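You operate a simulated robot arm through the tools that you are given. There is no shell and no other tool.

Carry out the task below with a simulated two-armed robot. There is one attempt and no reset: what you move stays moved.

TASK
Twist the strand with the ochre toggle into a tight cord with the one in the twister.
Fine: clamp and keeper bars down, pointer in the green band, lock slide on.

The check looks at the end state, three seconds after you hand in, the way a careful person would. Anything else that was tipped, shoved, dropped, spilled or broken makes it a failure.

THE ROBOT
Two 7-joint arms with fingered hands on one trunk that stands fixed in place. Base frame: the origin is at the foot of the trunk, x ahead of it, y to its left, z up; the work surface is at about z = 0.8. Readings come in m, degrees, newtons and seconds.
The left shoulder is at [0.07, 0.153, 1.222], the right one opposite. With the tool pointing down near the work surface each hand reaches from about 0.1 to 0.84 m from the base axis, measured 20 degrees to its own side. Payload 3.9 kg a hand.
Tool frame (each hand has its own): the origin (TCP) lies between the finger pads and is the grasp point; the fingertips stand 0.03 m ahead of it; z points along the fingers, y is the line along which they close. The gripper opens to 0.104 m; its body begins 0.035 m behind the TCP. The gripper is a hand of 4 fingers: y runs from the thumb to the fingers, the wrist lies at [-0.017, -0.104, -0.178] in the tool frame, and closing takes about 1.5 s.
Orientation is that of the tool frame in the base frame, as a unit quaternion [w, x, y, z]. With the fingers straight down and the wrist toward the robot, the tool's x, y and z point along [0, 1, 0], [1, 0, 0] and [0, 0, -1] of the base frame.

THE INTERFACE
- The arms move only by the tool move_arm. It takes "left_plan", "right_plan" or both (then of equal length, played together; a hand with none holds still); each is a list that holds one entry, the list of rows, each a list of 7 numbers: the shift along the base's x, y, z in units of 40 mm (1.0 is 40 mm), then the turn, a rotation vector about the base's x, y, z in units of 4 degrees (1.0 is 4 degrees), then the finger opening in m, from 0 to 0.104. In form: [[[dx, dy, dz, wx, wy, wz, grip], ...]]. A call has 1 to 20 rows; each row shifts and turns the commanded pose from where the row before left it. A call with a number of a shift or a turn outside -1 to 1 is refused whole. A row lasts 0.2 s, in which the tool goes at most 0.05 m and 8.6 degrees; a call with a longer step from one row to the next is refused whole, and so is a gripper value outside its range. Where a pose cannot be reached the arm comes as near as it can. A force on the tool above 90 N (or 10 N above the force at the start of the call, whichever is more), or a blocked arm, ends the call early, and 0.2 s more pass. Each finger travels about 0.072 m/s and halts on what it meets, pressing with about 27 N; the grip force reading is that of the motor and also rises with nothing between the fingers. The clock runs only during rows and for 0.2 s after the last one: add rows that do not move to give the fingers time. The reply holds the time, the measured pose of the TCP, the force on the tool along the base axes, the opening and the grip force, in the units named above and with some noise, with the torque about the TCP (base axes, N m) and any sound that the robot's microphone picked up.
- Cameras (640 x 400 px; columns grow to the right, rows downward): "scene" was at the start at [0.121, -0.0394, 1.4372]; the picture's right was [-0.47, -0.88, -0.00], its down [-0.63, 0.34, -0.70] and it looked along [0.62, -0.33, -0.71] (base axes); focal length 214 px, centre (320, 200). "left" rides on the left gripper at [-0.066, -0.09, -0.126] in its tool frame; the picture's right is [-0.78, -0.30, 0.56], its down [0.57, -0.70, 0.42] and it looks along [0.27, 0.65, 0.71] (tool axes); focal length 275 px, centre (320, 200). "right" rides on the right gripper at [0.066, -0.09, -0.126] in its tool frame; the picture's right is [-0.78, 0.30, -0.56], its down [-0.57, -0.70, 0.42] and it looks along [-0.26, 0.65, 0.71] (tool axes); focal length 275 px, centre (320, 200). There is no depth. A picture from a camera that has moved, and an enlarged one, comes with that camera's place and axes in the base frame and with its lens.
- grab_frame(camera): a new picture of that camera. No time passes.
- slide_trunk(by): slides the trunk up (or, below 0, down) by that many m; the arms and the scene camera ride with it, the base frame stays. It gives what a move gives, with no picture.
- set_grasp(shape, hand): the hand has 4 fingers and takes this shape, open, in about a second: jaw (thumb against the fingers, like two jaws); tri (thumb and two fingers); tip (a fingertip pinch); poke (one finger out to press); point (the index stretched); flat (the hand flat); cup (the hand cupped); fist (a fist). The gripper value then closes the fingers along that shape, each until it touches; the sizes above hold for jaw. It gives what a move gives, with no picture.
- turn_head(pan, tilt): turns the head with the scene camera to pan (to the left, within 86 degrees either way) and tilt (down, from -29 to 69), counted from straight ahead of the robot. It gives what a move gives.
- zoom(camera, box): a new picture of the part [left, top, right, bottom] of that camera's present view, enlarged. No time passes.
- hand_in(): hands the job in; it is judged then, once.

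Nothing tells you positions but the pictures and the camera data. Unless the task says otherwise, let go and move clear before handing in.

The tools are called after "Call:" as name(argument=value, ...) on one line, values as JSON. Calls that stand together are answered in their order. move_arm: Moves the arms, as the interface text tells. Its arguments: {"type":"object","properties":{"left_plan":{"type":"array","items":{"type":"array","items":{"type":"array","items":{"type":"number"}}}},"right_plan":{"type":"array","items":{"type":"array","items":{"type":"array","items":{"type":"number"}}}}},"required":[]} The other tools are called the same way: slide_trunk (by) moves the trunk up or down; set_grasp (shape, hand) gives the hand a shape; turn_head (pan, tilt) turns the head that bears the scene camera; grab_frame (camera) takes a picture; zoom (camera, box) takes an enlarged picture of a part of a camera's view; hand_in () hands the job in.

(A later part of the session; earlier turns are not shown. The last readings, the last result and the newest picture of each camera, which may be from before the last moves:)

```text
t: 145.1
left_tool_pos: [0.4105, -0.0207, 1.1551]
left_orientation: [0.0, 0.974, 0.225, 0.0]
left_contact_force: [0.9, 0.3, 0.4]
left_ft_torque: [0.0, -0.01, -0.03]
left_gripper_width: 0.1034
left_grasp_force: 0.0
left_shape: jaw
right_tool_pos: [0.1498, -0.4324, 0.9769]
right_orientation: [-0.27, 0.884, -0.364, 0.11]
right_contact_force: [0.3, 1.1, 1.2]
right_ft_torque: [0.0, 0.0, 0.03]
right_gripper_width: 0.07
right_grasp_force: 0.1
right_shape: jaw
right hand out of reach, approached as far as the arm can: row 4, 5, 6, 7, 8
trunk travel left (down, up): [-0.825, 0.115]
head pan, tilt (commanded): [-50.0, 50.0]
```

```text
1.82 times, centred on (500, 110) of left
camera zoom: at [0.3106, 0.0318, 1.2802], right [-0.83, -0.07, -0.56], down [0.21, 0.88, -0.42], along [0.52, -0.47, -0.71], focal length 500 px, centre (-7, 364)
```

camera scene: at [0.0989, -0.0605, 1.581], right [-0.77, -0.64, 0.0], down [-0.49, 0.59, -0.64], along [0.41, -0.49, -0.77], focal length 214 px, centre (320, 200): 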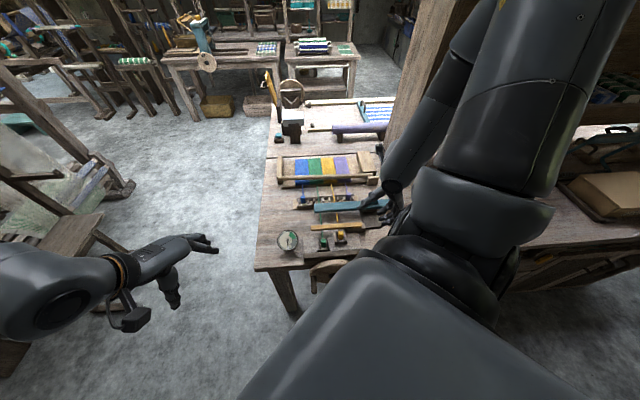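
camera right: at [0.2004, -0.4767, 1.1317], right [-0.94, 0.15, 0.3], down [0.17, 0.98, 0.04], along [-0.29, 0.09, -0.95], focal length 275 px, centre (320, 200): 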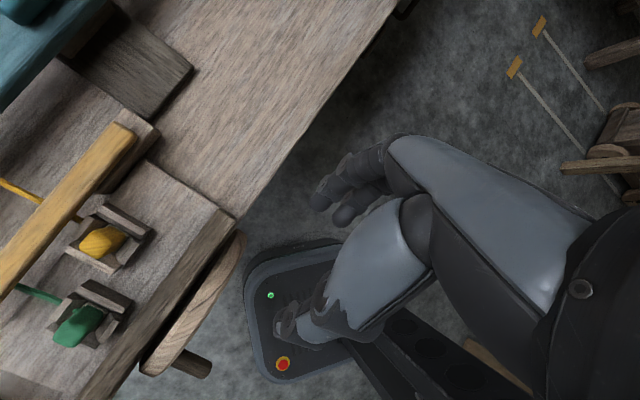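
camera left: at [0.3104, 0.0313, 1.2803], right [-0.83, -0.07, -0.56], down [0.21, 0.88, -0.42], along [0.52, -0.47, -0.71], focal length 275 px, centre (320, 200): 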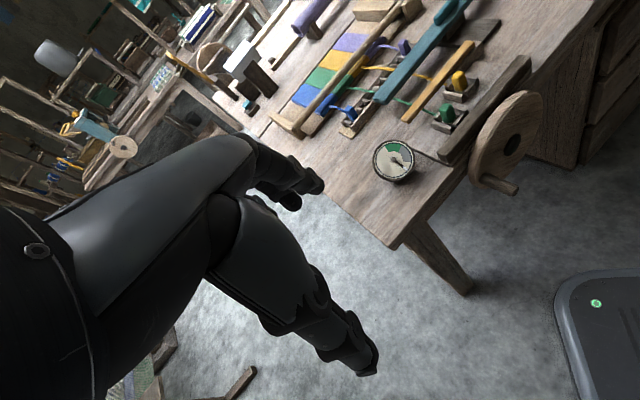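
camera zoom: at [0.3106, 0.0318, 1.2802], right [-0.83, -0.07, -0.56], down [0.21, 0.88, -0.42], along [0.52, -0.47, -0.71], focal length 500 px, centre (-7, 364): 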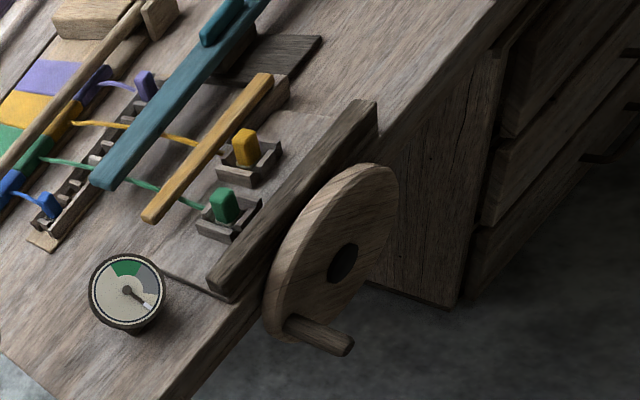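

Call:
slide_trunk(by=0.11)

Call:
move_arm(right_plan=[[[0.1, 0.1, -0.7, 0, 0, 0, 0.07], [0.1, 0.1, -0.7, 0, 0, 0, 0.07], [0.1, 0.1, -0.7, 0, 0, 0, 0.07], [0.1, 0.1, -0.7, 0, 0, 0, 0.07], [0, 0, -0.7, 0, 0, 0, 0.07], [0, 0, -0.6, 0, 0, 0, 0.07], [0, 0, 0, 0, 0, 0, 0.07]]])

Call:
grab_frame(camera="right")

Call:
grab_frame(camera="scene")

```text
t: 146.5
left_tool_pos: [0.4086, -0.0204, 1.2659]
left_orientation: [0.0, 0.974, 0.225, 0.001]
left_contact_force: [-0.8, 0.6, 0.0]
left_ft_torque: [0.01, -0.03, 0.0]
left_gripper_width: 0.1036
left_grasp_force: 0.1
left_shape: jaw
right_tool_pos: [0.1501, -0.4338, 1.0877]
right_orientation: [-0.271, 0.884, -0.365, 0.111]
right_contact_force: [0.4, -0.1, 0.3]
right_ft_torque: [0.0, -0.03, 0.02]
right_gripper_width: 0.07
right_grasp_force: 0.2
right_shape: jaw
trunk travel left (down, up): [-0.935, 0.005]
head pan, tilt (commanded): [-50.0, 50.0]
```

```text
t: 148.1
left_tool_pos: [0.4094, -0.0195, 1.2652]
left_orientation: [0.0, 0.974, 0.225, 0.0]
left_contact_force: [0.5, 0.3, 0.8]
left_ft_torque: [0.03, -0.01, 0.03]
left_gripper_width: 0.1036
left_grasp_force: 0.0
left_shape: jaw
right_tool_pos: [0.1786, -0.4898, 1.049]
right_orientation: [-0.272, 0.884, -0.364, 0.108]
right_contact_force: [0.8, 0.7, -0.5]
right_ft_torque: [0.03, 0.0, 0.03]
right_gripper_width: 0.0698
right_grasp_force: 0.0
right_shape: jaw
right hand out of reach, approached as far as the arm can: row 1, 2, 3, 4, 5, 6
trunk travel left (down, up): [-0.935, 0.005]
head pan, tilt (commanded): [-50.0, 50.0]
```

```text
taken
camera right: at [0.2292, -0.5343, 1.2017], right [-0.94, 0.15, 0.3], down [0.17, 0.98, 0.04], along [-0.29, 0.09, -0.95], focal length 275 px, centre (320, 200)
```

right: 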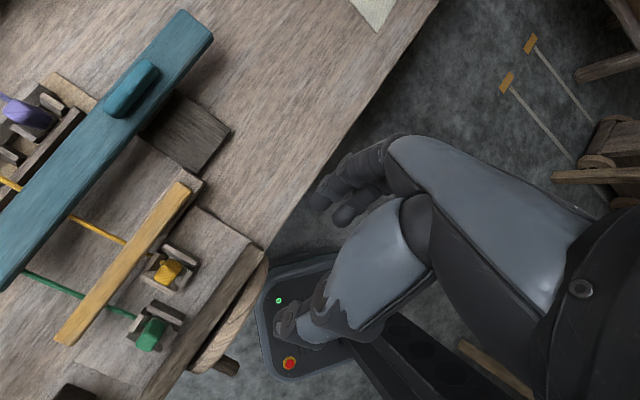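

```text
taken
camera scene: at [0.0989, -0.0601, 1.6911], right [-0.77, -0.64, 0.0], down [-0.49, 0.59, -0.64], along [0.41, -0.49, -0.77], focal length 214 px, centre (320, 200)
```

scene: 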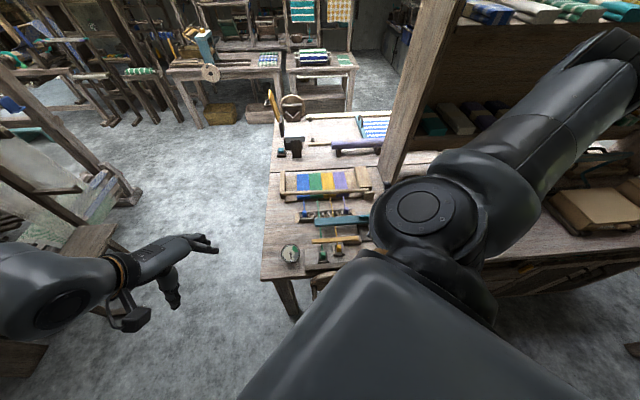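

This orientation jams the arm. I'll return to the earlier palm-right orientation, which did reach the peg, but with the "tip" shape and a larger backward lean so the knuckles stay clear of the wheel.

Call:
move_arm(right_plan=[[[0.3, -0.1, 0.2, -0.348, 0.049, 0.931, 0.07], [0.3, -0.1, 0.2, -0.348, 0.049, 0.931, 0.07], [0.3, -0.1, 0.2, -0.348, 0.049, 0.931, 0.07], [0.3, -0.1, 0.2, -0.348, 0.049, 0.931, 0.07], [0.3, -0.1, 0.2, -0.348, 0.049, 0.931, 0.07], [0.3, -0.1, 0.0, -0.348, 0.049, 0.931, 0.07], [0.3, -0.1, 0.0, -0.348, 0.049, 0.931, 0.07], [0.3, -0.1, 0.0, -0.348, 0.049, 0.931, 0.07], [0.3, 0, 0.0, -0.348, 0.049, 0.931, 0.07], [0.3, 0, 0.0, -0.348, 0.049, 0.931, 0.07], [0, 0, 0.0, -0.348, 0.049, 0.931, 0.07], [0, 0, 0.0, -0.348, 0.049, 0.931, 0.07], [0, 0, 0.0, -0.348, 0.049, 0.931, 0.07], [0, 0, 0.0, -0.348, 0.049, 0.931, 0.07]]])

Call:
grab_frame(camera="scene")

```text
t: 151.1
left_tool_pos: [0.4106, -0.0198, 1.2662]
left_orientation: [0.0, 0.975, 0.224, 0.0]
left_contact_force: [0.0, -0.5, 0.8]
left_ft_torque: [0.0, -0.01, 0.0]
left_gripper_width: 0.1037
left_grasp_force: 0.0
left_shape: jaw
right_tool_pos: [0.2996, -0.5223, 1.0884]
right_orientation: [-0.134, 0.988, 0.076, 0.018]
right_contact_force: [0.3, -0.2, -0.5]
right_ft_torque: [-0.04, -0.01, 0.0]
right_gripper_width: 0.07
right_grasp_force: 0.0
right_shape: jaw
trunk travel left (down, up): [-0.935, 0.005]
head pan, tilt (commanded): [-50.0, 50.0]
```

```text
taken
camera scene: at [0.0992, -0.0604, 1.691], right [-0.77, -0.64, 0.0], down [-0.49, 0.59, -0.64], along [0.41, -0.49, -0.77], focal length 214 px, centre (320, 200)
```

scene: 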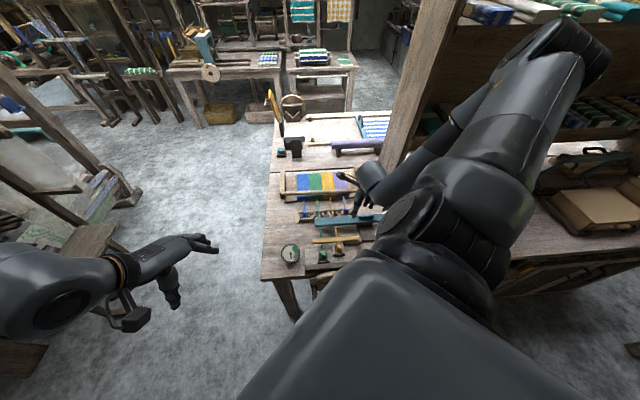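

Call:
move_arm(right_plan=[[[0, 0, 0, -0.3735, -0.0203, 0.915, 0.07], [0, 0, 0, -0.3735, -0.0203, 0.915, 0.07], [0, 0, 0, -0.3735, -0.0203, 0.915, 0.07], [0, 0, 0, -0.3735, -0.0203, 0.915, 0.07], [0, 0, 0, -0.3735, -0.0203, 0.915, 0.07], [0, 0, 0, -0.3735, -0.0203, 0.915, 0.07], [0, 0, 0, -0.3735, -0.0203, 0.915, 0.07], [0, 0, 0, -0.3735, -0.0203, 0.915, 0.07], [0, 0, 0, -0.3735, -0.0203, 0.915, 0.07], [0, 0, 0, -0.3735, -0.0203, 0.915, 0.07], [0, 0, 0, -0.3735, -0.0203, 0.915, 0.07], [0, 0, 0, -0.3735, -0.0203, 0.915, 0.07], [0, 0, 0, -0.3735, -0.0203, 0.915, 0.07], [0, 0, 0, -0.3735, -0.0203, 0.915, 0.07], [0, 0, 0, -0.3735, -0.0203, 0.915, 0.07], [0, 0, 0, -0.3735, -0.0203, 0.915, 0.07], [0, 0, 0, -0.3735, -0.0203, 0.915, 0.07]]])

Call:
move_arm(right_plan=[[[0, 0, 0, -0.3735, -0.0203, 0.915, 0.07], [0, 0, 0, -0.3735, -0.0203, 0.915, 0.07], [0, 0, 0, -0.3735, -0.0203, 0.915, 0.07], [0, 0, 0, -0.3735, -0.0203, 0.915, 0.07], [0, 0, 0, -0.3735, -0.0203, 0.915, 0.07], [0, 0, 0, -0.3735, -0.0203, 0.915, 0.07], [0, 0, 0, -0.3735, -0.0203, 0.915, 0.07], [0, 0, 0, -0.3735, -0.0203, 0.915, 0.07], [0, 0, 0, -0.3735, -0.0203, 0.915, 0.07], [0, 0, 0, -0.3735, -0.0203, 0.915, 0.07], [0, 0, 0, -0.3735, -0.0203, 0.915, 0.07], [0, 0, 0, -0.3735, -0.0203, 0.915, 0.07], [0, 0, 0, -0.3735, -0.0203, 0.915, 0.07], [0, 0, 0, -0.3735, -0.0203, 0.915, 0.07], [0, 0, 0, -0.3735, -0.0203, 0.915, 0.07], [0, 0, 0, -0.3735, -0.0203, 0.915, 0.07], [0, 0, 0, -0.3735, -0.0203, 0.915, 0.07]]])

Call:
set_grasp(hand="right", shape="tip")

Call:
grab_frame(camera="scene")

Call:
grab_frame(camera="right")

```text
t: 154.7
left_tool_pos: [0.4108, -0.0202, 1.2654]
left_orientation: [0.0, 0.975, 0.224, 0.0]
left_contact_force: [0.2, -0.4, -0.2]
left_ft_torque: [0.0, 0.02, -0.01]
left_gripper_width: 0.1037
left_grasp_force: 0.0
left_shape: jaw
right_tool_pos: [0.2997, -0.5242, 1.088]
right_orientation: [0.085, 0.812, 0.574, -0.058]
right_contact_force: [0.2, -0.3, 0.9]
right_ft_torque: [0.01, -0.02, 0.0]
right_gripper_width: 0.0701
right_grasp_force: 0.1
right_shape: jaw
trunk travel left (down, up): [-0.935, 0.005]
head pan, tilt (commanded): [-50.0, 50.0]
```

```text
t: 158.3
left_tool_pos: [0.4102, -0.02, 1.2653]
left_orientation: [0.0, 0.974, 0.225, -0.001]
left_contact_force: [0.4, -0.2, -1.0]
left_ft_torque: [-0.01, -0.01, -0.03]
left_gripper_width: 0.1038
left_grasp_force: 0.1
left_shape: jaw
right_tool_pos: [0.299, -0.5239, 1.0874]
right_orientation: [0.277, 0.365, 0.881, -0.116]
right_contact_force: [-0.4, 0.3, 0.0]
right_ft_torque: [0.02, -0.02, 0.0]
right_gripper_width: 0.0698
right_grasp_force: 0.0
right_shape: jaw
trunk travel left (down, up): [-0.935, 0.005]
head pan, tilt (commanded): [-50.0, 50.0]
```

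```text
t: 159.2
left_tool_pos: [0.4088, -0.0199, 1.2658]
left_orientation: [-0.001, 0.974, 0.225, 0.0]
left_contact_force: [0.2, 0.0, -0.8]
left_ft_torque: [-0.01, -0.02, 0.0]
left_gripper_width: 0.1038
left_grasp_force: 0.1
left_shape: jaw
right_tool_pos: [0.2985, -0.5237, 1.0878]
right_orientation: [0.277, 0.365, 0.881, -0.116]
right_contact_force: [-0.6, -0.6, -0.1]
right_ft_torque: [0.0, 0.01, -0.01]
right_gripper_width: 0.1039
right_grasp_force: 0.1
right_shape: tip
trunk travel left (down, up): [-0.935, 0.005]
head pan, tilt (commanded): [-50.0, 50.0]
```

```text
taken
camera scene: at [0.0991, -0.0604, 1.691], right [-0.77, -0.64, 0.0], down [-0.49, 0.59, -0.64], along [0.41, -0.49, -0.77], focal length 214 px, centre (320, 200)
```

scene: 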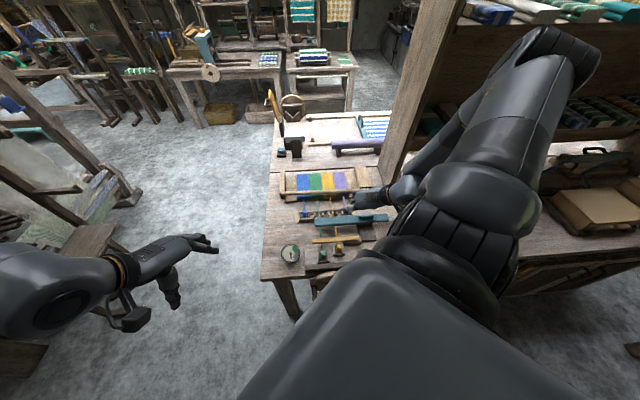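

```text
taken
camera right: at [0.1472, -0.4982, 1.1512], right [0.43, -0.01, 0.9], down [0.01, -1.0, -0.02], along [0.9, 0.02, -0.43], focal length 275 px, centre (320, 200)
```

right: 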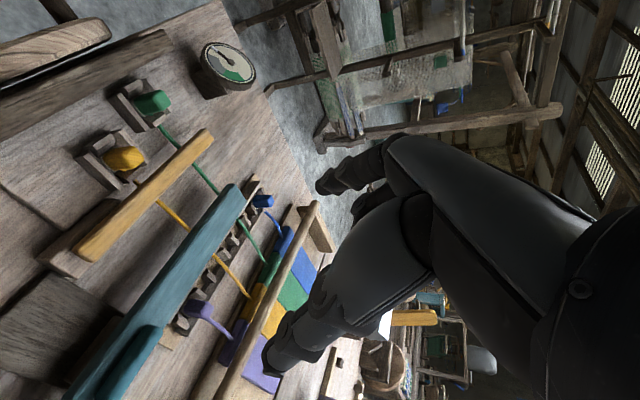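

Call:
slide_trunk(by=-0.11)

Call:
move_arm(right_plan=[[[-0.6, 0.5, 0, 0, 0, 0, 0.06], [-0.6, 0.5, 0, 0, 0, 0, 0.06], [-0.6, 0.5, -0.1, 0, 0, 0, 0.06], [-0.6, 0.5, -0.2, 0, 0, 0, 0.06], [-0.6, 0.5, -0.3, 0, 0, 0, 0.06], [-0.6, 0.5, -0.4, 0, 0, 0, 0.06], [-0.5, 0.5, -0.4, 0, 0, 0, 0.06], [-0.2, 0.3, -0.4, 0, 0, 0, 0.06], [0, 0, 0, 0, 0, 0, 0.06]]])

Call:
grab_frame(camera="scene")

Call:
grab_frame(camera="right")

```text
t: 160.6
left_tool_pos: [0.4094, -0.0195, 1.1554]
left_orientation: [0.0, 0.974, 0.225, 0.0]
left_contact_force: [-0.2, 0.2, 0.7]
left_ft_torque: [-0.02, 0.02, 0.0]
left_gripper_width: 0.1037
left_grasp_force: 0.1
left_shape: jaw
right_tool_pos: [0.2992, -0.5236, 0.9769]
right_orientation: [0.277, 0.365, 0.882, -0.116]
right_contact_force: [0.7, -1.6, 0.2]
right_ft_torque: [0.01, 0.03, -0.03]
right_gripper_width: 0.1039
right_grasp_force: 0.1
right_shape: tip
trunk travel left (down, up): [-0.825, 0.115]
head pan, tilt (commanded): [-50.0, 50.0]
```

```text
t: 162.6
left_tool_pos: [0.4115, -0.0205, 1.1556]
left_orientation: [0.0, 0.974, 0.224, -0.001]
left_contact_force: [0.0, 0.6, 0.6]
left_ft_torque: [-0.01, -0.02, 0.01]
left_gripper_width: 0.1037
left_grasp_force: 0.0
left_shape: jaw
right_tool_pos: [0.125, -0.3711, 0.9061]
right_orientation: [0.277, 0.365, 0.881, -0.116]
right_contact_force: [-0.1, -0.2, -0.2]
right_ft_torque: [-0.06, 0.0, -0.01]
right_gripper_width: 0.0606
right_grasp_force: 0.0
right_shape: tip
trunk travel left (down, up): [-0.825, 0.115]
head pan, tilt (commanded): [-50.0, 50.0]
```

```text
taken
camera scene: at [0.0995, -0.0604, 1.581], right [-0.77, -0.64, 0.0], down [-0.49, 0.59, -0.64], along [0.41, -0.49, -0.77], focal length 214 px, centre (320, 200)
```

scene: 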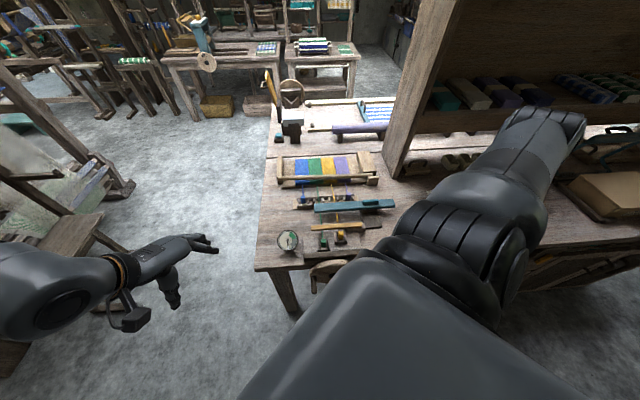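

```text
taken
camera right: at [-0.0267, -0.3446, 0.9705], right [0.43, -0.01, 0.9], down [0.01, -1.0, -0.02], along [0.9, 0.02, -0.43], focal length 275 px, centre (320, 200)
```

right: 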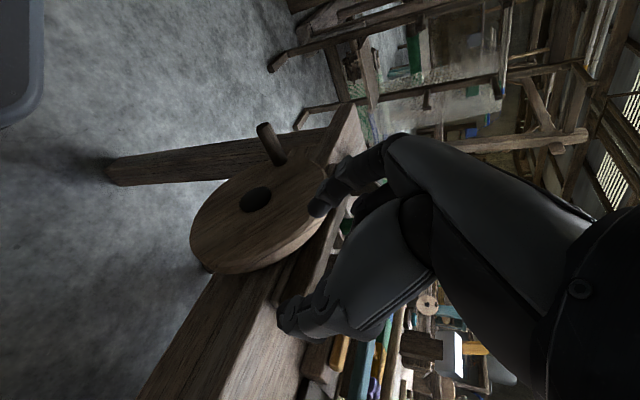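

Call:
move_arm(right_plan=[[[0.46, 0.425, -0.2, 0, 0, 0, 0.06], [0.46, 0.425, -0.2, 0, 0, 0, 0.06], [0.46, 0.425, -0.2, 0, 0, 0, 0.06], [0.46, 0.425, -0.2, 0, 0, 0, 0.06], [0.46, 0.425, -0.2, 0, 0, 0, 0.06], [0.46, 0.425, -0.2, 0, 0, 0, 0.06], [0.46, 0.425, -0.2, 0, 0, 0, 0.06], [0.46, 0.425, -0.2, 0, 0, 0, 0.06], [0, 0, 0, 0, 0, 0, 0.06]]])

Call:
grab_frame(camera="right")

Call:
zoom(camera="left", box=[400, 60, 580, 220])

Call:
zoom(camera="scene", box=[260, 210, 400, 310])

```text
t: 164.6
left_tool_pos: [0.4093, -0.0202, 1.1557]
left_orientation: [0.0, 0.974, 0.225, 0.0]
left_contact_force: [0.1, -0.8, 0.9]
left_ft_torque: [0.0, 0.01, -0.01]
left_gripper_width: 0.1038
left_grasp_force: 0.0
left_shape: jaw
right_tool_pos: [0.276, -0.2367, 0.8417]
right_orientation: [0.276, 0.365, 0.882, -0.115]
right_contact_force: [-0.4, 0.4, -0.2]
right_ft_torque: [-0.03, 0.02, 0.0]
right_gripper_width: 0.0603
right_grasp_force: 0.0
right_shape: tip
trunk travel left (down, up): [-0.825, 0.115]
head pan, tilt (commanded): [-50.0, 50.0]
```

```text
taken
camera right: at [0.1235, -0.2104, 0.9068], right [0.43, -0.01, 0.9], down [0.01, -1.0, -0.02], along [0.9, 0.02, -0.43], focal length 275 px, centre (320, 200)
```

right: 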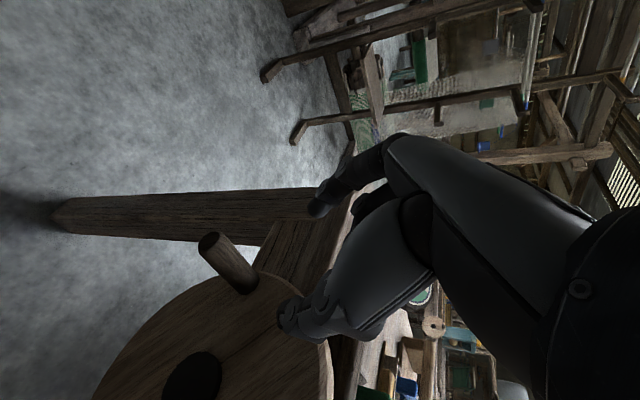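

```text
2.50 times, centred on (490, 140) of left
camera zoom: at [0.3104, 0.0316, 1.2803], right [-0.83, -0.07, -0.56], down [0.21, 0.88, -0.42], along [0.52, -0.47, -0.71], focal length 688 px, centre (-105, 350)
```

zoom: 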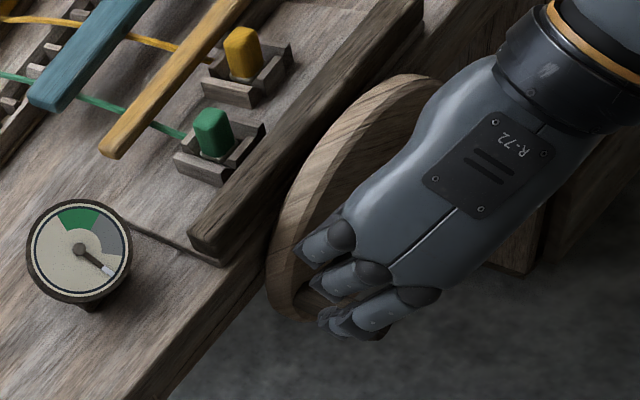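

```text
4.00 times, centred on (330, 260) of scene
camera zoom: at [0.099, -0.0605, 1.581], right [-0.77, -0.64, 0.0], down [-0.49, 0.59, -0.64], along [0.41, -0.49, -0.77], focal length 858 px, centre (280, -40)
```

zoom: 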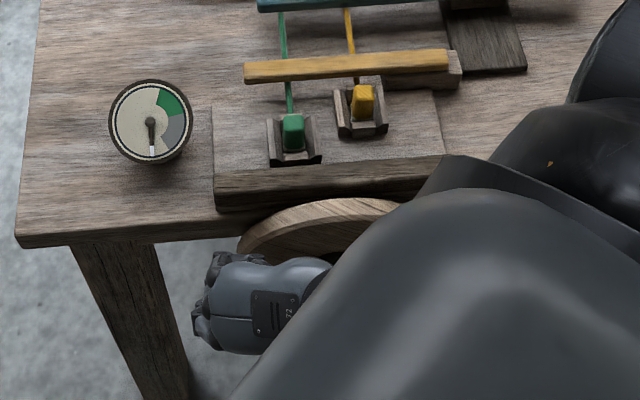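

Call:
move_arm(right_plan=[[[-0.03, 0, -0.5, 0, 0, 0, 0.06], [-0.03, 0, -0.5, 0, 0, 0, 0.06], [-0.03, 0, -0.5, 0, 0, 0, 0.06], [0, 0, -0.36, 0, 0, 0, 0.06], [0, 0, 0, 0, 0, 0, 0.06]]])

Call:
grab_frame(camera="right")

Call:
zoom(camera="left", box=[400, 60, 580, 220])

```text
t: 165.8
left_tool_pos: [0.4087, -0.0201, 1.1555]
left_orientation: [0.0, 0.975, 0.224, 0.0]
left_contact_force: [0.2, 0.2, 0.1]
left_ft_torque: [0.0, -0.01, -0.01]
left_gripper_width: 0.104
left_grasp_force: 0.1
left_shape: jaw
right_tool_pos: [0.2696, -0.2347, 0.7679]
right_orientation: [0.277, 0.365, 0.881, -0.115]
right_contact_force: [0.2, -0.6, 0.2]
right_ft_torque: [-0.01, 0.0, 0.0]
right_gripper_width: 0.0605
right_grasp_force: 0.0
right_shape: tip
trunk travel left (down, up): [-0.825, 0.115]
head pan, tilt (commanded): [-50.0, 50.0]
```

```text
taken
camera right: at [0.1176, -0.2088, 0.8333], right [0.43, -0.01, 0.9], down [0.01, -1.0, -0.02], along [0.9, 0.02, -0.43], focal length 275 px, centre (320, 200)
```

right: 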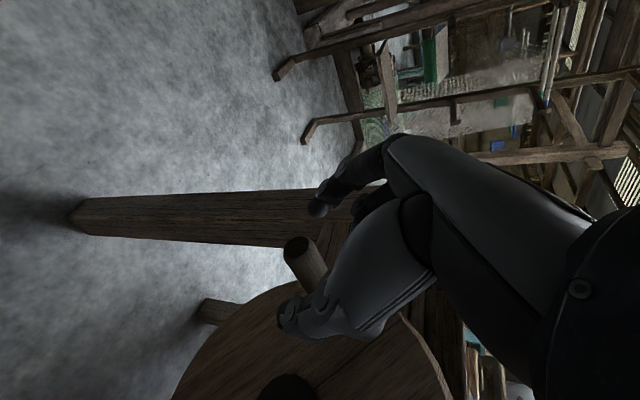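

```text
2.50 times, centred on (490, 140) of left
camera zoom: at [0.3104, 0.0318, 1.2803], right [-0.83, -0.07, -0.56], down [0.21, 0.88, -0.42], along [0.52, -0.47, -0.71], focal length 688 px, centre (-105, 350)
```

zoom: 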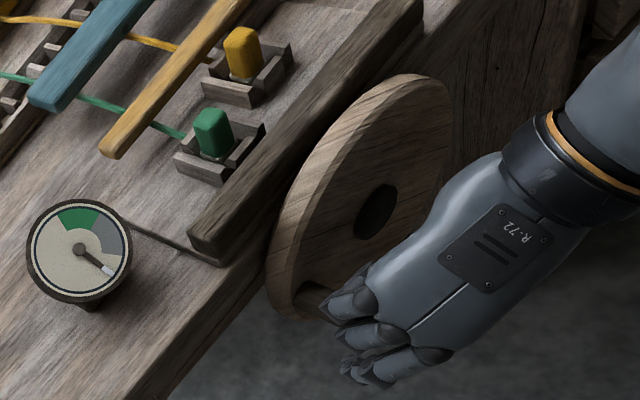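

The peg end sits neatly between thumb and index, clear of the wheel. Closing on it.

Call:
move_arm(right_plan=[[[0, 0, 0, 0, 0, 0, 0.04], [0, 0, 0, 0, 0, 0, 0.025], [0, 0, 0, 0, 0, 0, 0.01], [0, 0, 0, 0, 0, 0, 0.0], [0, 0, 0, 0, 0, 0, 0.0]]])

Call:
zoom(camera="right", box=[220, 160, 380, 360])

Call:
zoom(camera="left", box=[350, 100, 580, 240])

```text
t: 167.0
left_tool_pos: [0.4096, -0.0203, 1.155]
left_orientation: [0.0, 0.974, 0.225, -0.001]
left_contact_force: [-0.5, 0.2, -0.5]
left_ft_torque: [0.02, 0.0, 0.04]
left_gripper_width: 0.1036
left_grasp_force: 0.0
left_shape: jaw
right_tool_pos: [0.2711, -0.2342, 0.7688]
right_orientation: [0.277, 0.364, 0.882, -0.115]
right_contact_force: [3.2, 4.0, 0.6]
right_ft_torque: [0.11, -0.13, -0.1]
right_gripper_width: 0.0097
right_grasp_force: 27.2
right_shape: tip
trunk travel left (down, up): [-0.825, 0.115]
head pan, tilt (commanded): [-50.0, 50.0]
```

```text
2.00 times, centred on (300, 260) of right
camera zoom: at [0.1181, -0.2081, 0.8337], right [0.43, -0.01, 0.9], down [0.01, -1.0, -0.02], along [0.9, 0.02, -0.43], focal length 551 px, centre (360, 80)
```

zoom: 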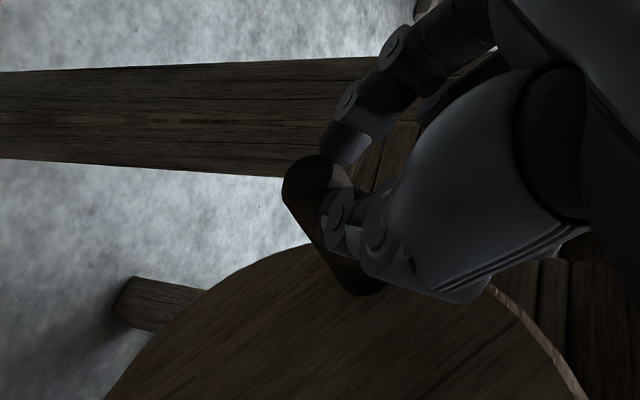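

```text
2.78 times, centred on (465, 170) of left
camera zoom: at [0.3108, 0.0327, 1.2802], right [-0.83, -0.07, -0.56], down [0.21, 0.88, -0.43], along [0.52, -0.47, -0.71], focal length 766 px, centre (-84, 284)
```

zoom: 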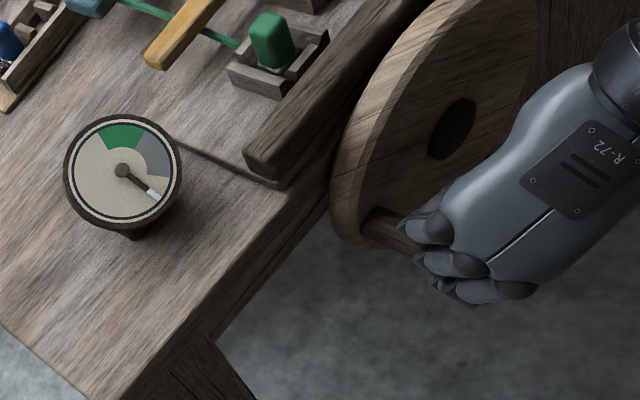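

Gripped. I'll turn the peg up and clockwise by about 20° and watch the gauge.

Call:
move_arm(right_plan=[[[-0.005, -0.005, 0.178, 0, 0, 0, 0.0], [-0.016, -0.016, 0.177, 0, 0, 0, 0.0], [-0.028, -0.028, 0.175, 0, 0, 0, 0.0], [-0.037, -0.037, 0.17, 0, 0, 0, 0.0], [0, 0, 0, 0, 0, 0, 0.0]]])

Call:
zoom(camera="left", box=[350, 100, 580, 240])

Call:
zoom(camera="scene", box=[265, 220, 325, 270])

```text
t: 168.2
left_tool_pos: [0.4088, -0.0212, 1.1561]
left_orientation: [0.0, 0.975, 0.224, 0.0]
left_contact_force: [0.2, 0.3, 0.3]
left_ft_torque: [0.0, -0.01, 0.02]
left_gripper_width: 0.104
left_grasp_force: 0.0
left_shape: jaw
right_tool_pos: [0.2687, -0.2372, 0.7963]
right_orientation: [0.277, 0.365, 0.881, -0.115]
right_contact_force: [0.7, 0.6, 0.5]
right_ft_torque: [0.01, 0.01, 0.0]
right_gripper_width: 0.0076
right_grasp_force: 26.8
right_shape: tip
trunk travel left (down, up): [-0.825, 0.115]
head pan, tilt (commanded): [-50.0, 50.0]
```

```text
2.78 times, centred on (465, 170) of left
camera zoom: at [0.3105, 0.0318, 1.2803], right [-0.83, -0.07, -0.56], down [0.21, 0.88, -0.42], along [0.52, -0.47, -0.71], focal length 766 px, centre (-84, 284)
```

zoom: 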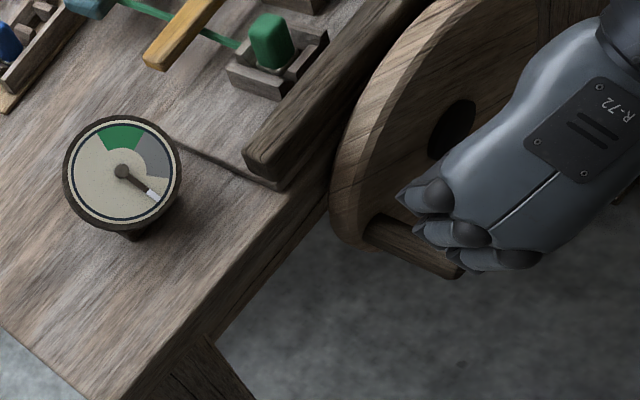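

```text
8.00 times, centred on (295, 245) of scene
camera zoom: at [0.0991, -0.0602, 1.581], right [-0.77, -0.64, 0.0], down [-0.49, 0.59, -0.64], along [0.41, -0.49, -0.77], focal length 1716 px, centre (520, -160)
```

zoom: 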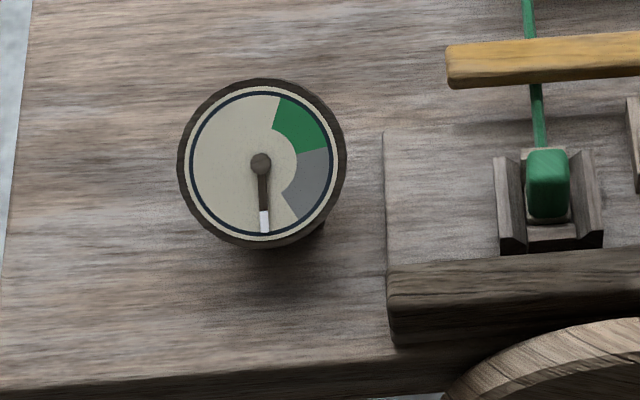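

The peg slipped out of the fingertip pinch; the wheel has not moved. I'll take a deeper grip so the fingertips close underneath the peg.

Call:
move_arm(right_plan=[[[0, 0, 0, 0, 0, 0, 0.05], [0, 0, 0, 0, 0, 0, 0.06], [0.08, 0.08, -0.3, 0, 0, 0, 0.06], [0, 0, -0.4, 0, 0, 0, 0.06], [0, 0, -0.3, 0, 0, 0, 0.06], [0, 0, -0.2, 0, 0, 0, 0.06], [0, 0, 0, 0, 0, 0, 0.06]]])

Call:
zoom(camera="right", box=[220, 160, 380, 360])

Call:
zoom(camera="left", box=[400, 100, 580, 240])

```text
t: 169.8
left_tool_pos: [0.4087, -0.0202, 1.1563]
left_orientation: [0.0, 0.974, 0.225, 0.0]
left_contact_force: [0.2, 0.0, -0.5]
left_ft_torque: [0.0, 0.03, -0.01]
left_gripper_width: 0.1037
left_grasp_force: 0.1
left_shape: jaw
right_tool_pos: [0.2725, -0.2345, 0.7446]
right_orientation: [0.277, 0.364, 0.882, -0.116]
right_contact_force: [0.8, 0.3, 0.2]
right_ft_torque: [-0.01, 0.0, 0.0]
right_gripper_width: 0.0594
right_grasp_force: 0.1
right_shape: tip
trunk travel left (down, up): [-0.825, 0.115]
head pan, tilt (commanded): [-50.0, 50.0]
```

```text
2.00 times, centred on (300, 260) of right
camera zoom: at [0.1204, -0.2085, 0.8097], right [0.43, -0.01, 0.9], down [0.01, -1.0, -0.02], along [0.9, 0.02, -0.43], focal length 551 px, centre (360, 80)
```

zoom: 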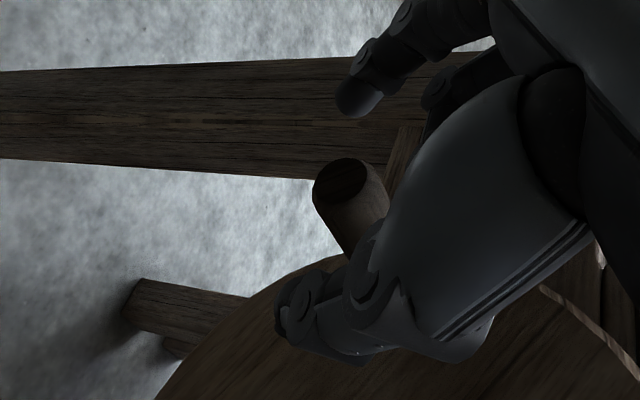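

```text
2.86 times, centred on (490, 170) of left
camera zoom: at [0.3103, 0.0318, 1.2803], right [-0.83, -0.07, -0.56], down [0.21, 0.88, -0.42], along [0.52, -0.47, -0.71], focal length 786 px, centre (-166, 286)
```

zoom: 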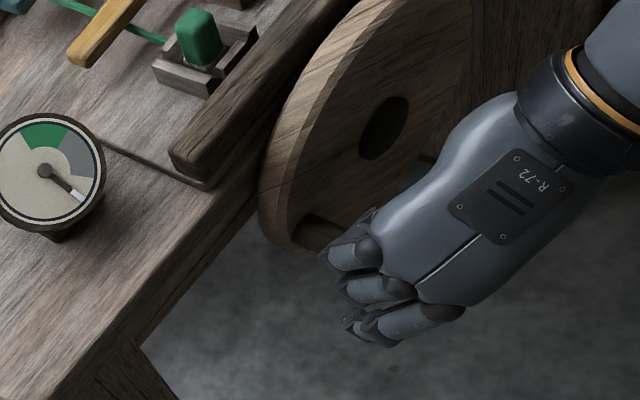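

Call:
move_arm(right_plan=[[[0, 0, 0, 0, 0, 0, 0.04], [0, 0, 0, 0, 0, 0, 0.025], [0, 0, 0, 0, 0, 0, 0.01], [0, 0, 0, 0, 0, 0, 0.0], [0, 0, 0, 0, 0, 0, 0.0]]])

Call:
zoom(camera="right", box=[220, 160, 380, 360])

Call:
zoom(camera="left", box=[400, 100, 580, 240])

```text
t: 171.0
left_tool_pos: [0.4094, -0.0194, 1.1554]
left_orientation: [0.0, 0.974, 0.224, 0.0]
left_contact_force: [-0.4, 0.7, 0.2]
left_ft_torque: [-0.01, -0.01, 0.03]
left_gripper_width: 0.1037
left_grasp_force: 0.0
left_shape: jaw
right_tool_pos: [0.2737, -0.236, 0.7451]
right_orientation: [0.277, 0.364, 0.882, -0.115]
right_contact_force: [-2.1, -1.0, -2.9]
right_ft_torque: [0.06, -0.01, -0.21]
right_gripper_width: 0.0137
right_grasp_force: 26.8
right_shape: tip
trunk travel left (down, up): [-0.825, 0.115]
head pan, tilt (commanded): [-50.0, 50.0]
```

```text
2.00 times, centred on (300, 260) of right
camera zoom: at [0.1201, -0.2088, 0.8097], right [0.43, -0.01, 0.9], down [0.01, -1.0, -0.02], along [0.9, 0.01, -0.43], focal length 551 px, centre (360, 80)
```

zoom: 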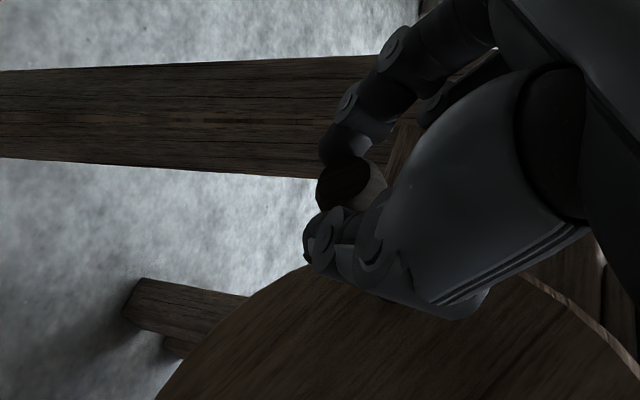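

```text
2.86 times, centred on (490, 170) of left
camera zoom: at [0.3103, 0.0314, 1.2803], right [-0.83, -0.07, -0.56], down [0.21, 0.88, -0.42], along [0.52, -0.47, -0.71], focal length 786 px, centre (-166, 286)
```

zoom: 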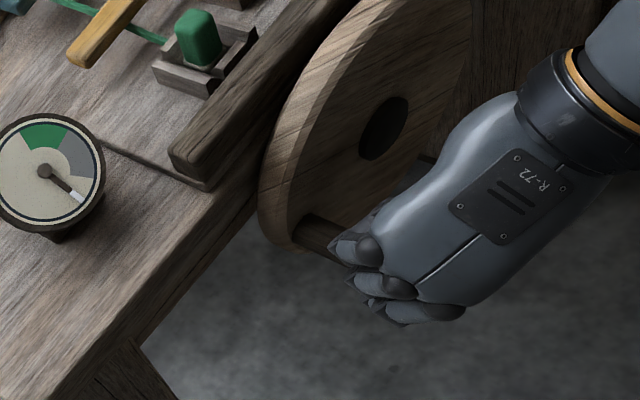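

Call:
move_arm(right_plan=[[[-0.005, -0.005, 0.12, 0, 0, 0, 0.0], [-0.01, -0.01, 0.12, 0, 0, 0, 0.0], [-0.02, -0.02, 0.12, 0, 0, 0, 0.0], [0, 0, 0, 0, 0, 0, 0.0]]])

Call:
zoom(camera="right", box=[220, 160, 380, 360])

Call:
zoom(camera="left", box=[400, 100, 580, 240])

```text
t: 172.0
left_tool_pos: [0.4094, -0.0201, 1.1552]
left_orientation: [0.0, 0.974, 0.225, 0.0]
left_contact_force: [-0.2, 0.1, 0.3]
left_ft_torque: [0.01, -0.02, -0.02]
left_gripper_width: 0.1037
left_grasp_force: 0.0
left_shape: jaw
right_tool_pos: [0.2722, -0.2364, 0.7598]
right_orientation: [0.278, 0.365, 0.881, -0.116]
right_contact_force: [2.6, 2.1, -1.2]
right_ft_torque: [0.14, -0.16, -0.15]
right_gripper_width: 0.0137
right_grasp_force: 27.2
right_shape: tip
trunk travel left (down, up): [-0.825, 0.115]
head pan, tilt (commanded): [-50.0, 50.0]
```

```text
2.00 times, centred on (300, 260) of right
camera zoom: at [0.1189, -0.2109, 0.8246], right [0.43, -0.01, 0.9], down [0.01, -1.0, -0.02], along [0.9, 0.02, -0.43], focal length 551 px, centre (360, 80)
```

zoom: 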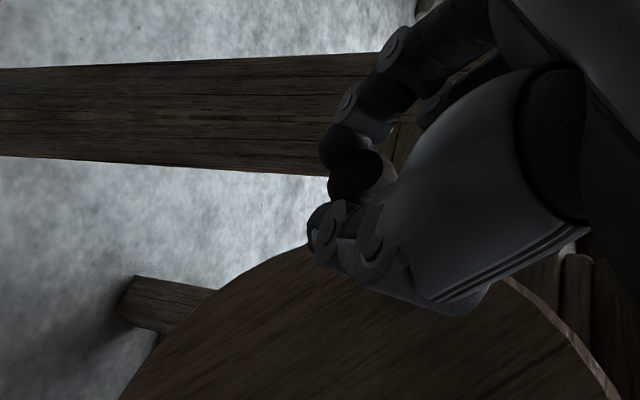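

```text
2.86 times, centred on (490, 170) of left
camera zoom: at [0.3111, 0.032, 1.2802], right [-0.83, -0.07, -0.56], down [0.21, 0.88, -0.42], along [0.52, -0.47, -0.71], focal length 786 px, centre (-166, 286)
```

zoom: 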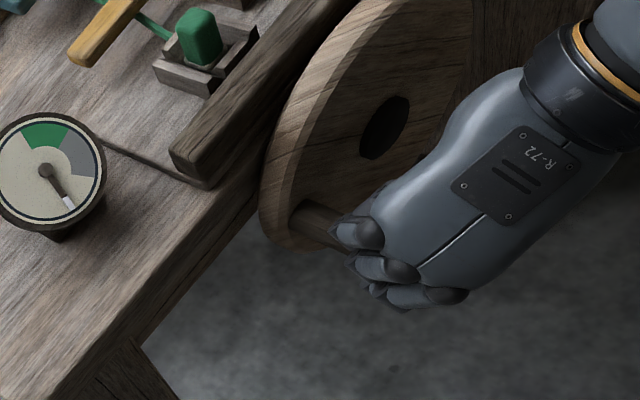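

The wheel turned and the pointer moved clockwise about twice as far as the wheel, away from the grey and round toward green. Roughly a third of a turn in all should do. Continuing along the arc.

Call:
move_arm(right_plan=[[[-0.034, -0.034, 0.209, 0, 0, 0, 0.0], [-0.0495, -0.0495, 0.2025, 0, 0, 0, 0.0], [-0.064, -0.064, 0.1945, 0, 0, 0, 0.0], [-0.078, -0.078, 0.184, 0, 0, 0, 0.0], [-0.0914, -0.0914, 0.1715, 0, 0, 0, 0.0], [0, 0, 0, 0, 0, 0, 0.0]]])

Call:
zoom(camera="right", box=[220, 160, 380, 360])

Call:
zoom(camera="left", box=[370, 100, 550, 240])

Call:
zoom(camera="scene", box=[265, 220, 325, 270])

```text
t: 173.4
left_tool_pos: [0.41, -0.0223, 1.1557]
left_orientation: [0.0, 0.975, 0.224, 0.0]
left_contact_force: [0.2, 0.2, 0.3]
left_ft_torque: [0.0, -0.01, 0.02]
left_gripper_width: 0.1035
left_grasp_force: 0.0
left_shape: jaw
right_tool_pos: [0.2555, -0.2528, 0.7985]
right_orientation: [0.274, 0.365, 0.882, -0.116]
right_contact_force: [-9.6, -6.6, -14.7]
right_ft_torque: [0.11, 0.0, -0.03]
right_gripper_width: 0.0118
right_grasp_force: 27.6
right_shape: tip
trunk travel left (down, up): [-0.825, 0.115]
head pan, tilt (commanded): [-50.0, 50.0]
```

```text
2.00 times, centred on (300, 260) of right
camera zoom: at [0.1025, -0.2272, 0.8637], right [0.44, -0.02, 0.9], down [0.01, -1.0, -0.02], along [0.9, 0.02, -0.44], focal length 551 px, centre (360, 80)
```

zoom: 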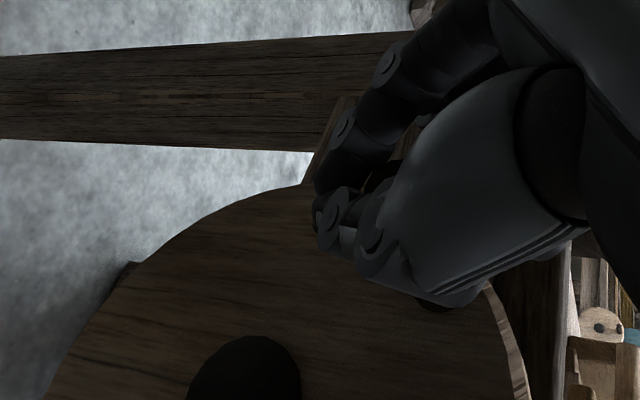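

```text
2.86 times, centred on (460, 170) of left
camera zoom: at [0.3099, 0.0295, 1.2804], right [-0.83, -0.07, -0.56], down [0.21, 0.88, -0.42], along [0.52, -0.47, -0.71], focal length 786 px, centre (-80, 286)
```

zoom: 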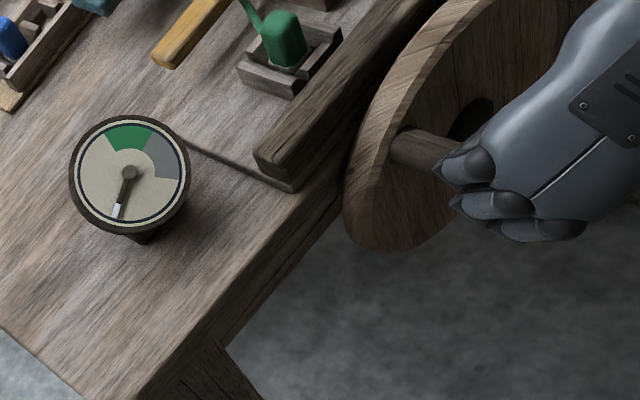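

```text
8.00 times, centred on (295, 245) of scene
camera zoom: at [0.0983, -0.0629, 1.5809], right [-0.77, -0.64, 0.0], down [-0.49, 0.59, -0.64], along [0.41, -0.49, -0.77], focal length 1716 px, centre (520, -160)
```

zoom: 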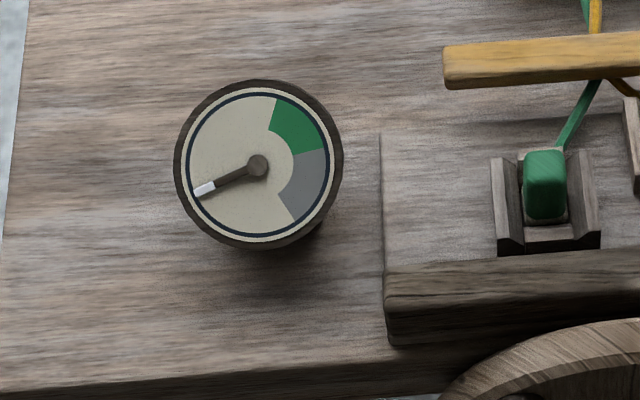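

The strands are visibly winding together and the pointer is sweeping clockwise. I'll continue round over the top, with a slight inward correction.

Call:
move_arm(right_plan=[[[-0.135, -0.135, 0.12, 0, 0, 0, 0.0], [-0.1246, -0.1246, 0.13, 0, 0, 0, 0.0], [-0.1245, -0.1245, 0.123, 0, 0, 0, 0.0], [-0.1326, -0.1326, 0.1043, 0, 0, 0, 0.0], [-0.1397, -0.1397, 0.0838, 0, 0, 0, 0.0], [-0.1452, -0.1452, 0.0628, 0, 0, 0, 0.0], [0, 0, 0, 0, 0, 0, 0.0]]])

Call:
zoom(camera="right", box=[220, 160, 380, 360])

Call:
zoom(camera="left", box=[370, 60, 550, 200])

Call:
zoom(camera="scene", box=[265, 200, 365, 280])

```text
t: 175.0
left_tool_pos: [0.4114, -0.0232, 1.1546]
left_orientation: [-0.002, 0.974, 0.224, 0.0]
left_contact_force: [0.1, -0.5, 0.3]
left_ft_torque: [-0.01, 0.04, 0.02]
left_gripper_width: 0.1036
left_grasp_force: 0.0
left_shape: jaw
right_tool_pos: [0.2246, -0.284, 0.8216]
right_orientation: [0.275, 0.365, 0.882, -0.115]
right_contact_force: [0.1, -1.4, -43.3]
right_ft_torque: [0.32, -0.21, 0.05]
right_gripper_width: 0.0115
right_grasp_force: 27.5
right_shape: tip
trunk travel left (down, up): [-0.825, 0.115]
head pan, tilt (commanded): [-50.0, 50.0]
```

```text
2.00 times, centred on (300, 260) of right
camera zoom: at [0.0727, -0.2592, 0.8879], right [0.44, -0.01, 0.9], down [0.01, -1.0, -0.02], along [0.9, 0.02, -0.44], focal length 551 px, centre (360, 80)
```

zoom: 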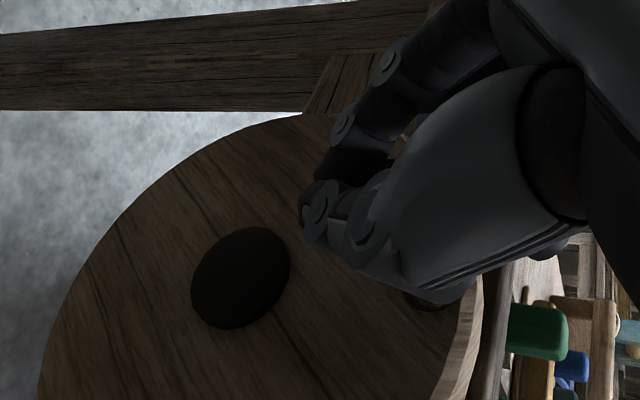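

```text
2.86 times, centred on (460, 130) of left
camera zoom: at [0.3128, 0.0286, 1.2795], right [-0.83, -0.07, -0.56], down [0.21, 0.88, -0.42], along [0.52, -0.46, -0.72], focal length 786 px, centre (-80, 400)
```

zoom: 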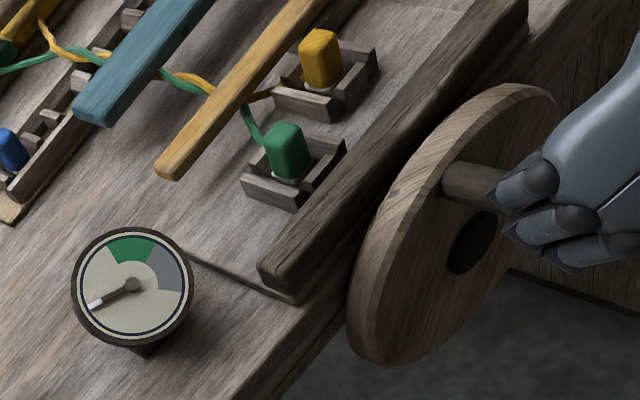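

```text
5.00 times, centred on (315, 240) of scene
camera zoom: at [0.102, -0.0644, 1.5804], right [-0.77, -0.64, 0.0], down [-0.49, 0.59, -0.64], along [0.41, -0.49, -0.77], focal length 1072 px, centre (345, 0)
```

zoom: 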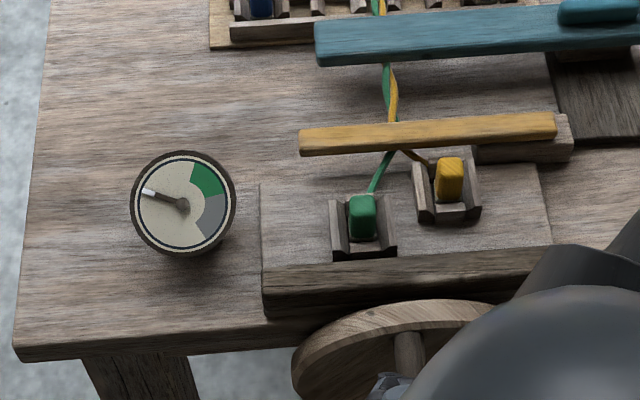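

Call:
move_arm(right_plan=[[[-0.17, -0.17, -0.03, 0, 0, 0, 0.0], [-0.205, -0.205, 0.01, 0, 0, 0, 0.0], [-0.203, -0.203, -0.04, 0, 0, 0, 0.0], [-0.198, -0.198, -0.075, 0, 0, 0, 0.0], [0, 0, 0, 0, 0, 0, 0.0]]])

Call:
zoom(camera="left", box=[370, 60, 550, 200])

Call:
zoom(camera="scene", box=[265, 200, 365, 280])

```text
t: 176.2
left_tool_pos: [0.4101, -0.0194, 1.1543]
left_orientation: [0.001, 0.975, 0.223, 0.0]
left_contact_force: [0.2, -0.8, 0.0]
left_ft_torque: [0.0, 0.04, 0.06]
left_gripper_width: 0.1038
left_grasp_force: 0.1
left_shape: jaw
right_tool_pos: [0.1939, -0.3151, 0.8193]
right_orientation: [0.277, 0.366, 0.881, -0.116]
right_contact_force: [5.3, 11.6, -21.0]
right_ft_torque: [0.19, -0.06, 0.05]
right_gripper_width: 0.0112
right_grasp_force: 27.3
right_shape: tip
trunk travel left (down, up): [-0.825, 0.115]
head pan, tilt (commanded): [-50.0, 50.0]
```

```text
2.86 times, centred on (460, 130) of left
camera zoom: at [0.3121, 0.0319, 1.2799], right [-0.83, -0.07, -0.56], down [0.21, 0.88, -0.43], along [0.52, -0.47, -0.71], focal length 786 px, centre (-80, 400)
```

zoom: 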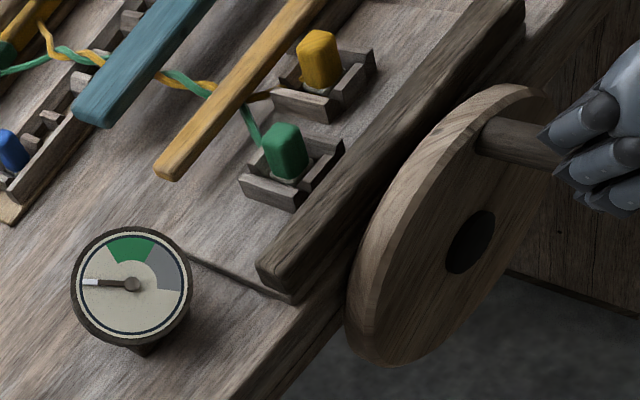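

```text
5.00 times, centred on (315, 240) of scene
camera zoom: at [0.1012, -0.0598, 1.581], right [-0.77, -0.64, 0.0], down [-0.49, 0.59, -0.64], along [0.41, -0.49, -0.77], focal length 1072 px, centre (345, 0)
```

zoom: 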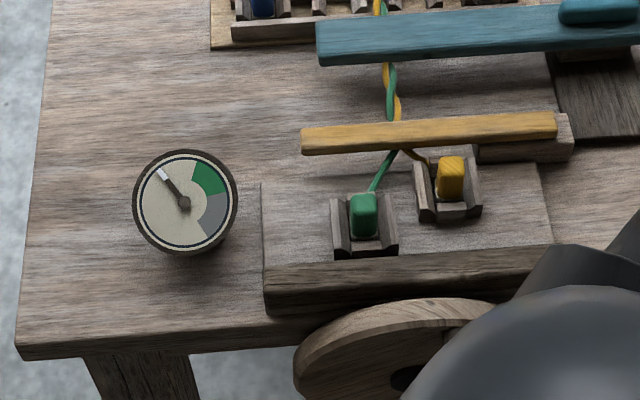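

Call:
move_arm(right_plan=[[[-0.188, -0.188, -0.125, 0, 0, 0, 0.0], [-0.175, -0.175, -0.15, 0, 0, 0, 0.0], [-0.16, -0.16, -0.18, 0, 0, 0, 0.0], [-0.142, -0.142, -0.2, 0, 0, 0, 0.0], [0, 0, 0, 0, 0, 0, 0.0]]])

Call:
zoom(camera="left", box=[370, 60, 550, 200])

Call:
zoom(camera="scene", box=[265, 200, 365, 280])

```text
t: 177.4
left_tool_pos: [0.4066, -0.0186, 1.156]
left_orientation: [0.001, 0.974, 0.225, 0.0]
left_contact_force: [0.5, -1.1, 0.2]
left_ft_torque: [-0.02, 0.0, 0.01]
left_gripper_width: 0.1038
left_grasp_force: 0.1
left_shape: jaw
right_tool_pos: [0.1656, -0.3403, 0.7926]
right_orientation: [0.277, 0.365, 0.881, -0.117]
right_contact_force: [-10.5, 3.6, 6.4]
right_ft_torque: [0.02, -0.19, 0.06]
right_gripper_width: 0.0116
right_grasp_force: 26.9
right_shape: tip
trunk travel left (down, up): [-0.825, 0.115]
head pan, tilt (commanded): [-50.0, 50.0]
```

```text
2.86 times, centred on (460, 130) of left
camera zoom: at [0.3085, 0.0333, 1.2808], right [-0.83, -0.07, -0.56], down [0.21, 0.88, -0.43], along [0.52, -0.47, -0.71], focal length 786 px, centre (-80, 400)
```

zoom: 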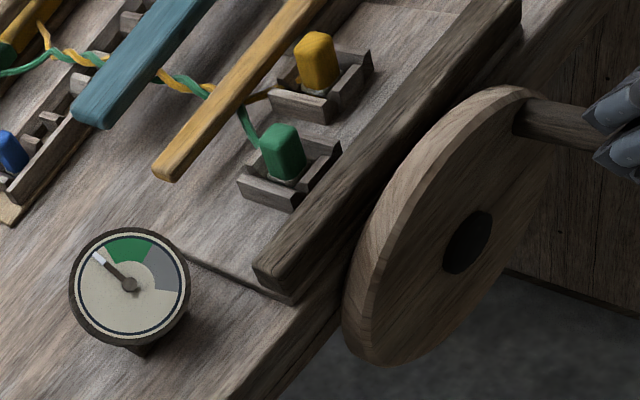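

```text
5.00 times, centred on (315, 240) of scene
camera zoom: at [0.0964, -0.0588, 1.5813], right [-0.77, -0.64, 0.0], down [-0.49, 0.59, -0.64], along [0.41, -0.49, -0.76], focal length 1072 px, centre (345, 0)
```

zoom: 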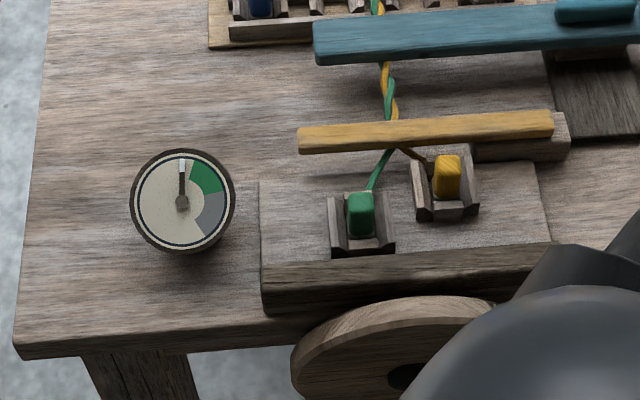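

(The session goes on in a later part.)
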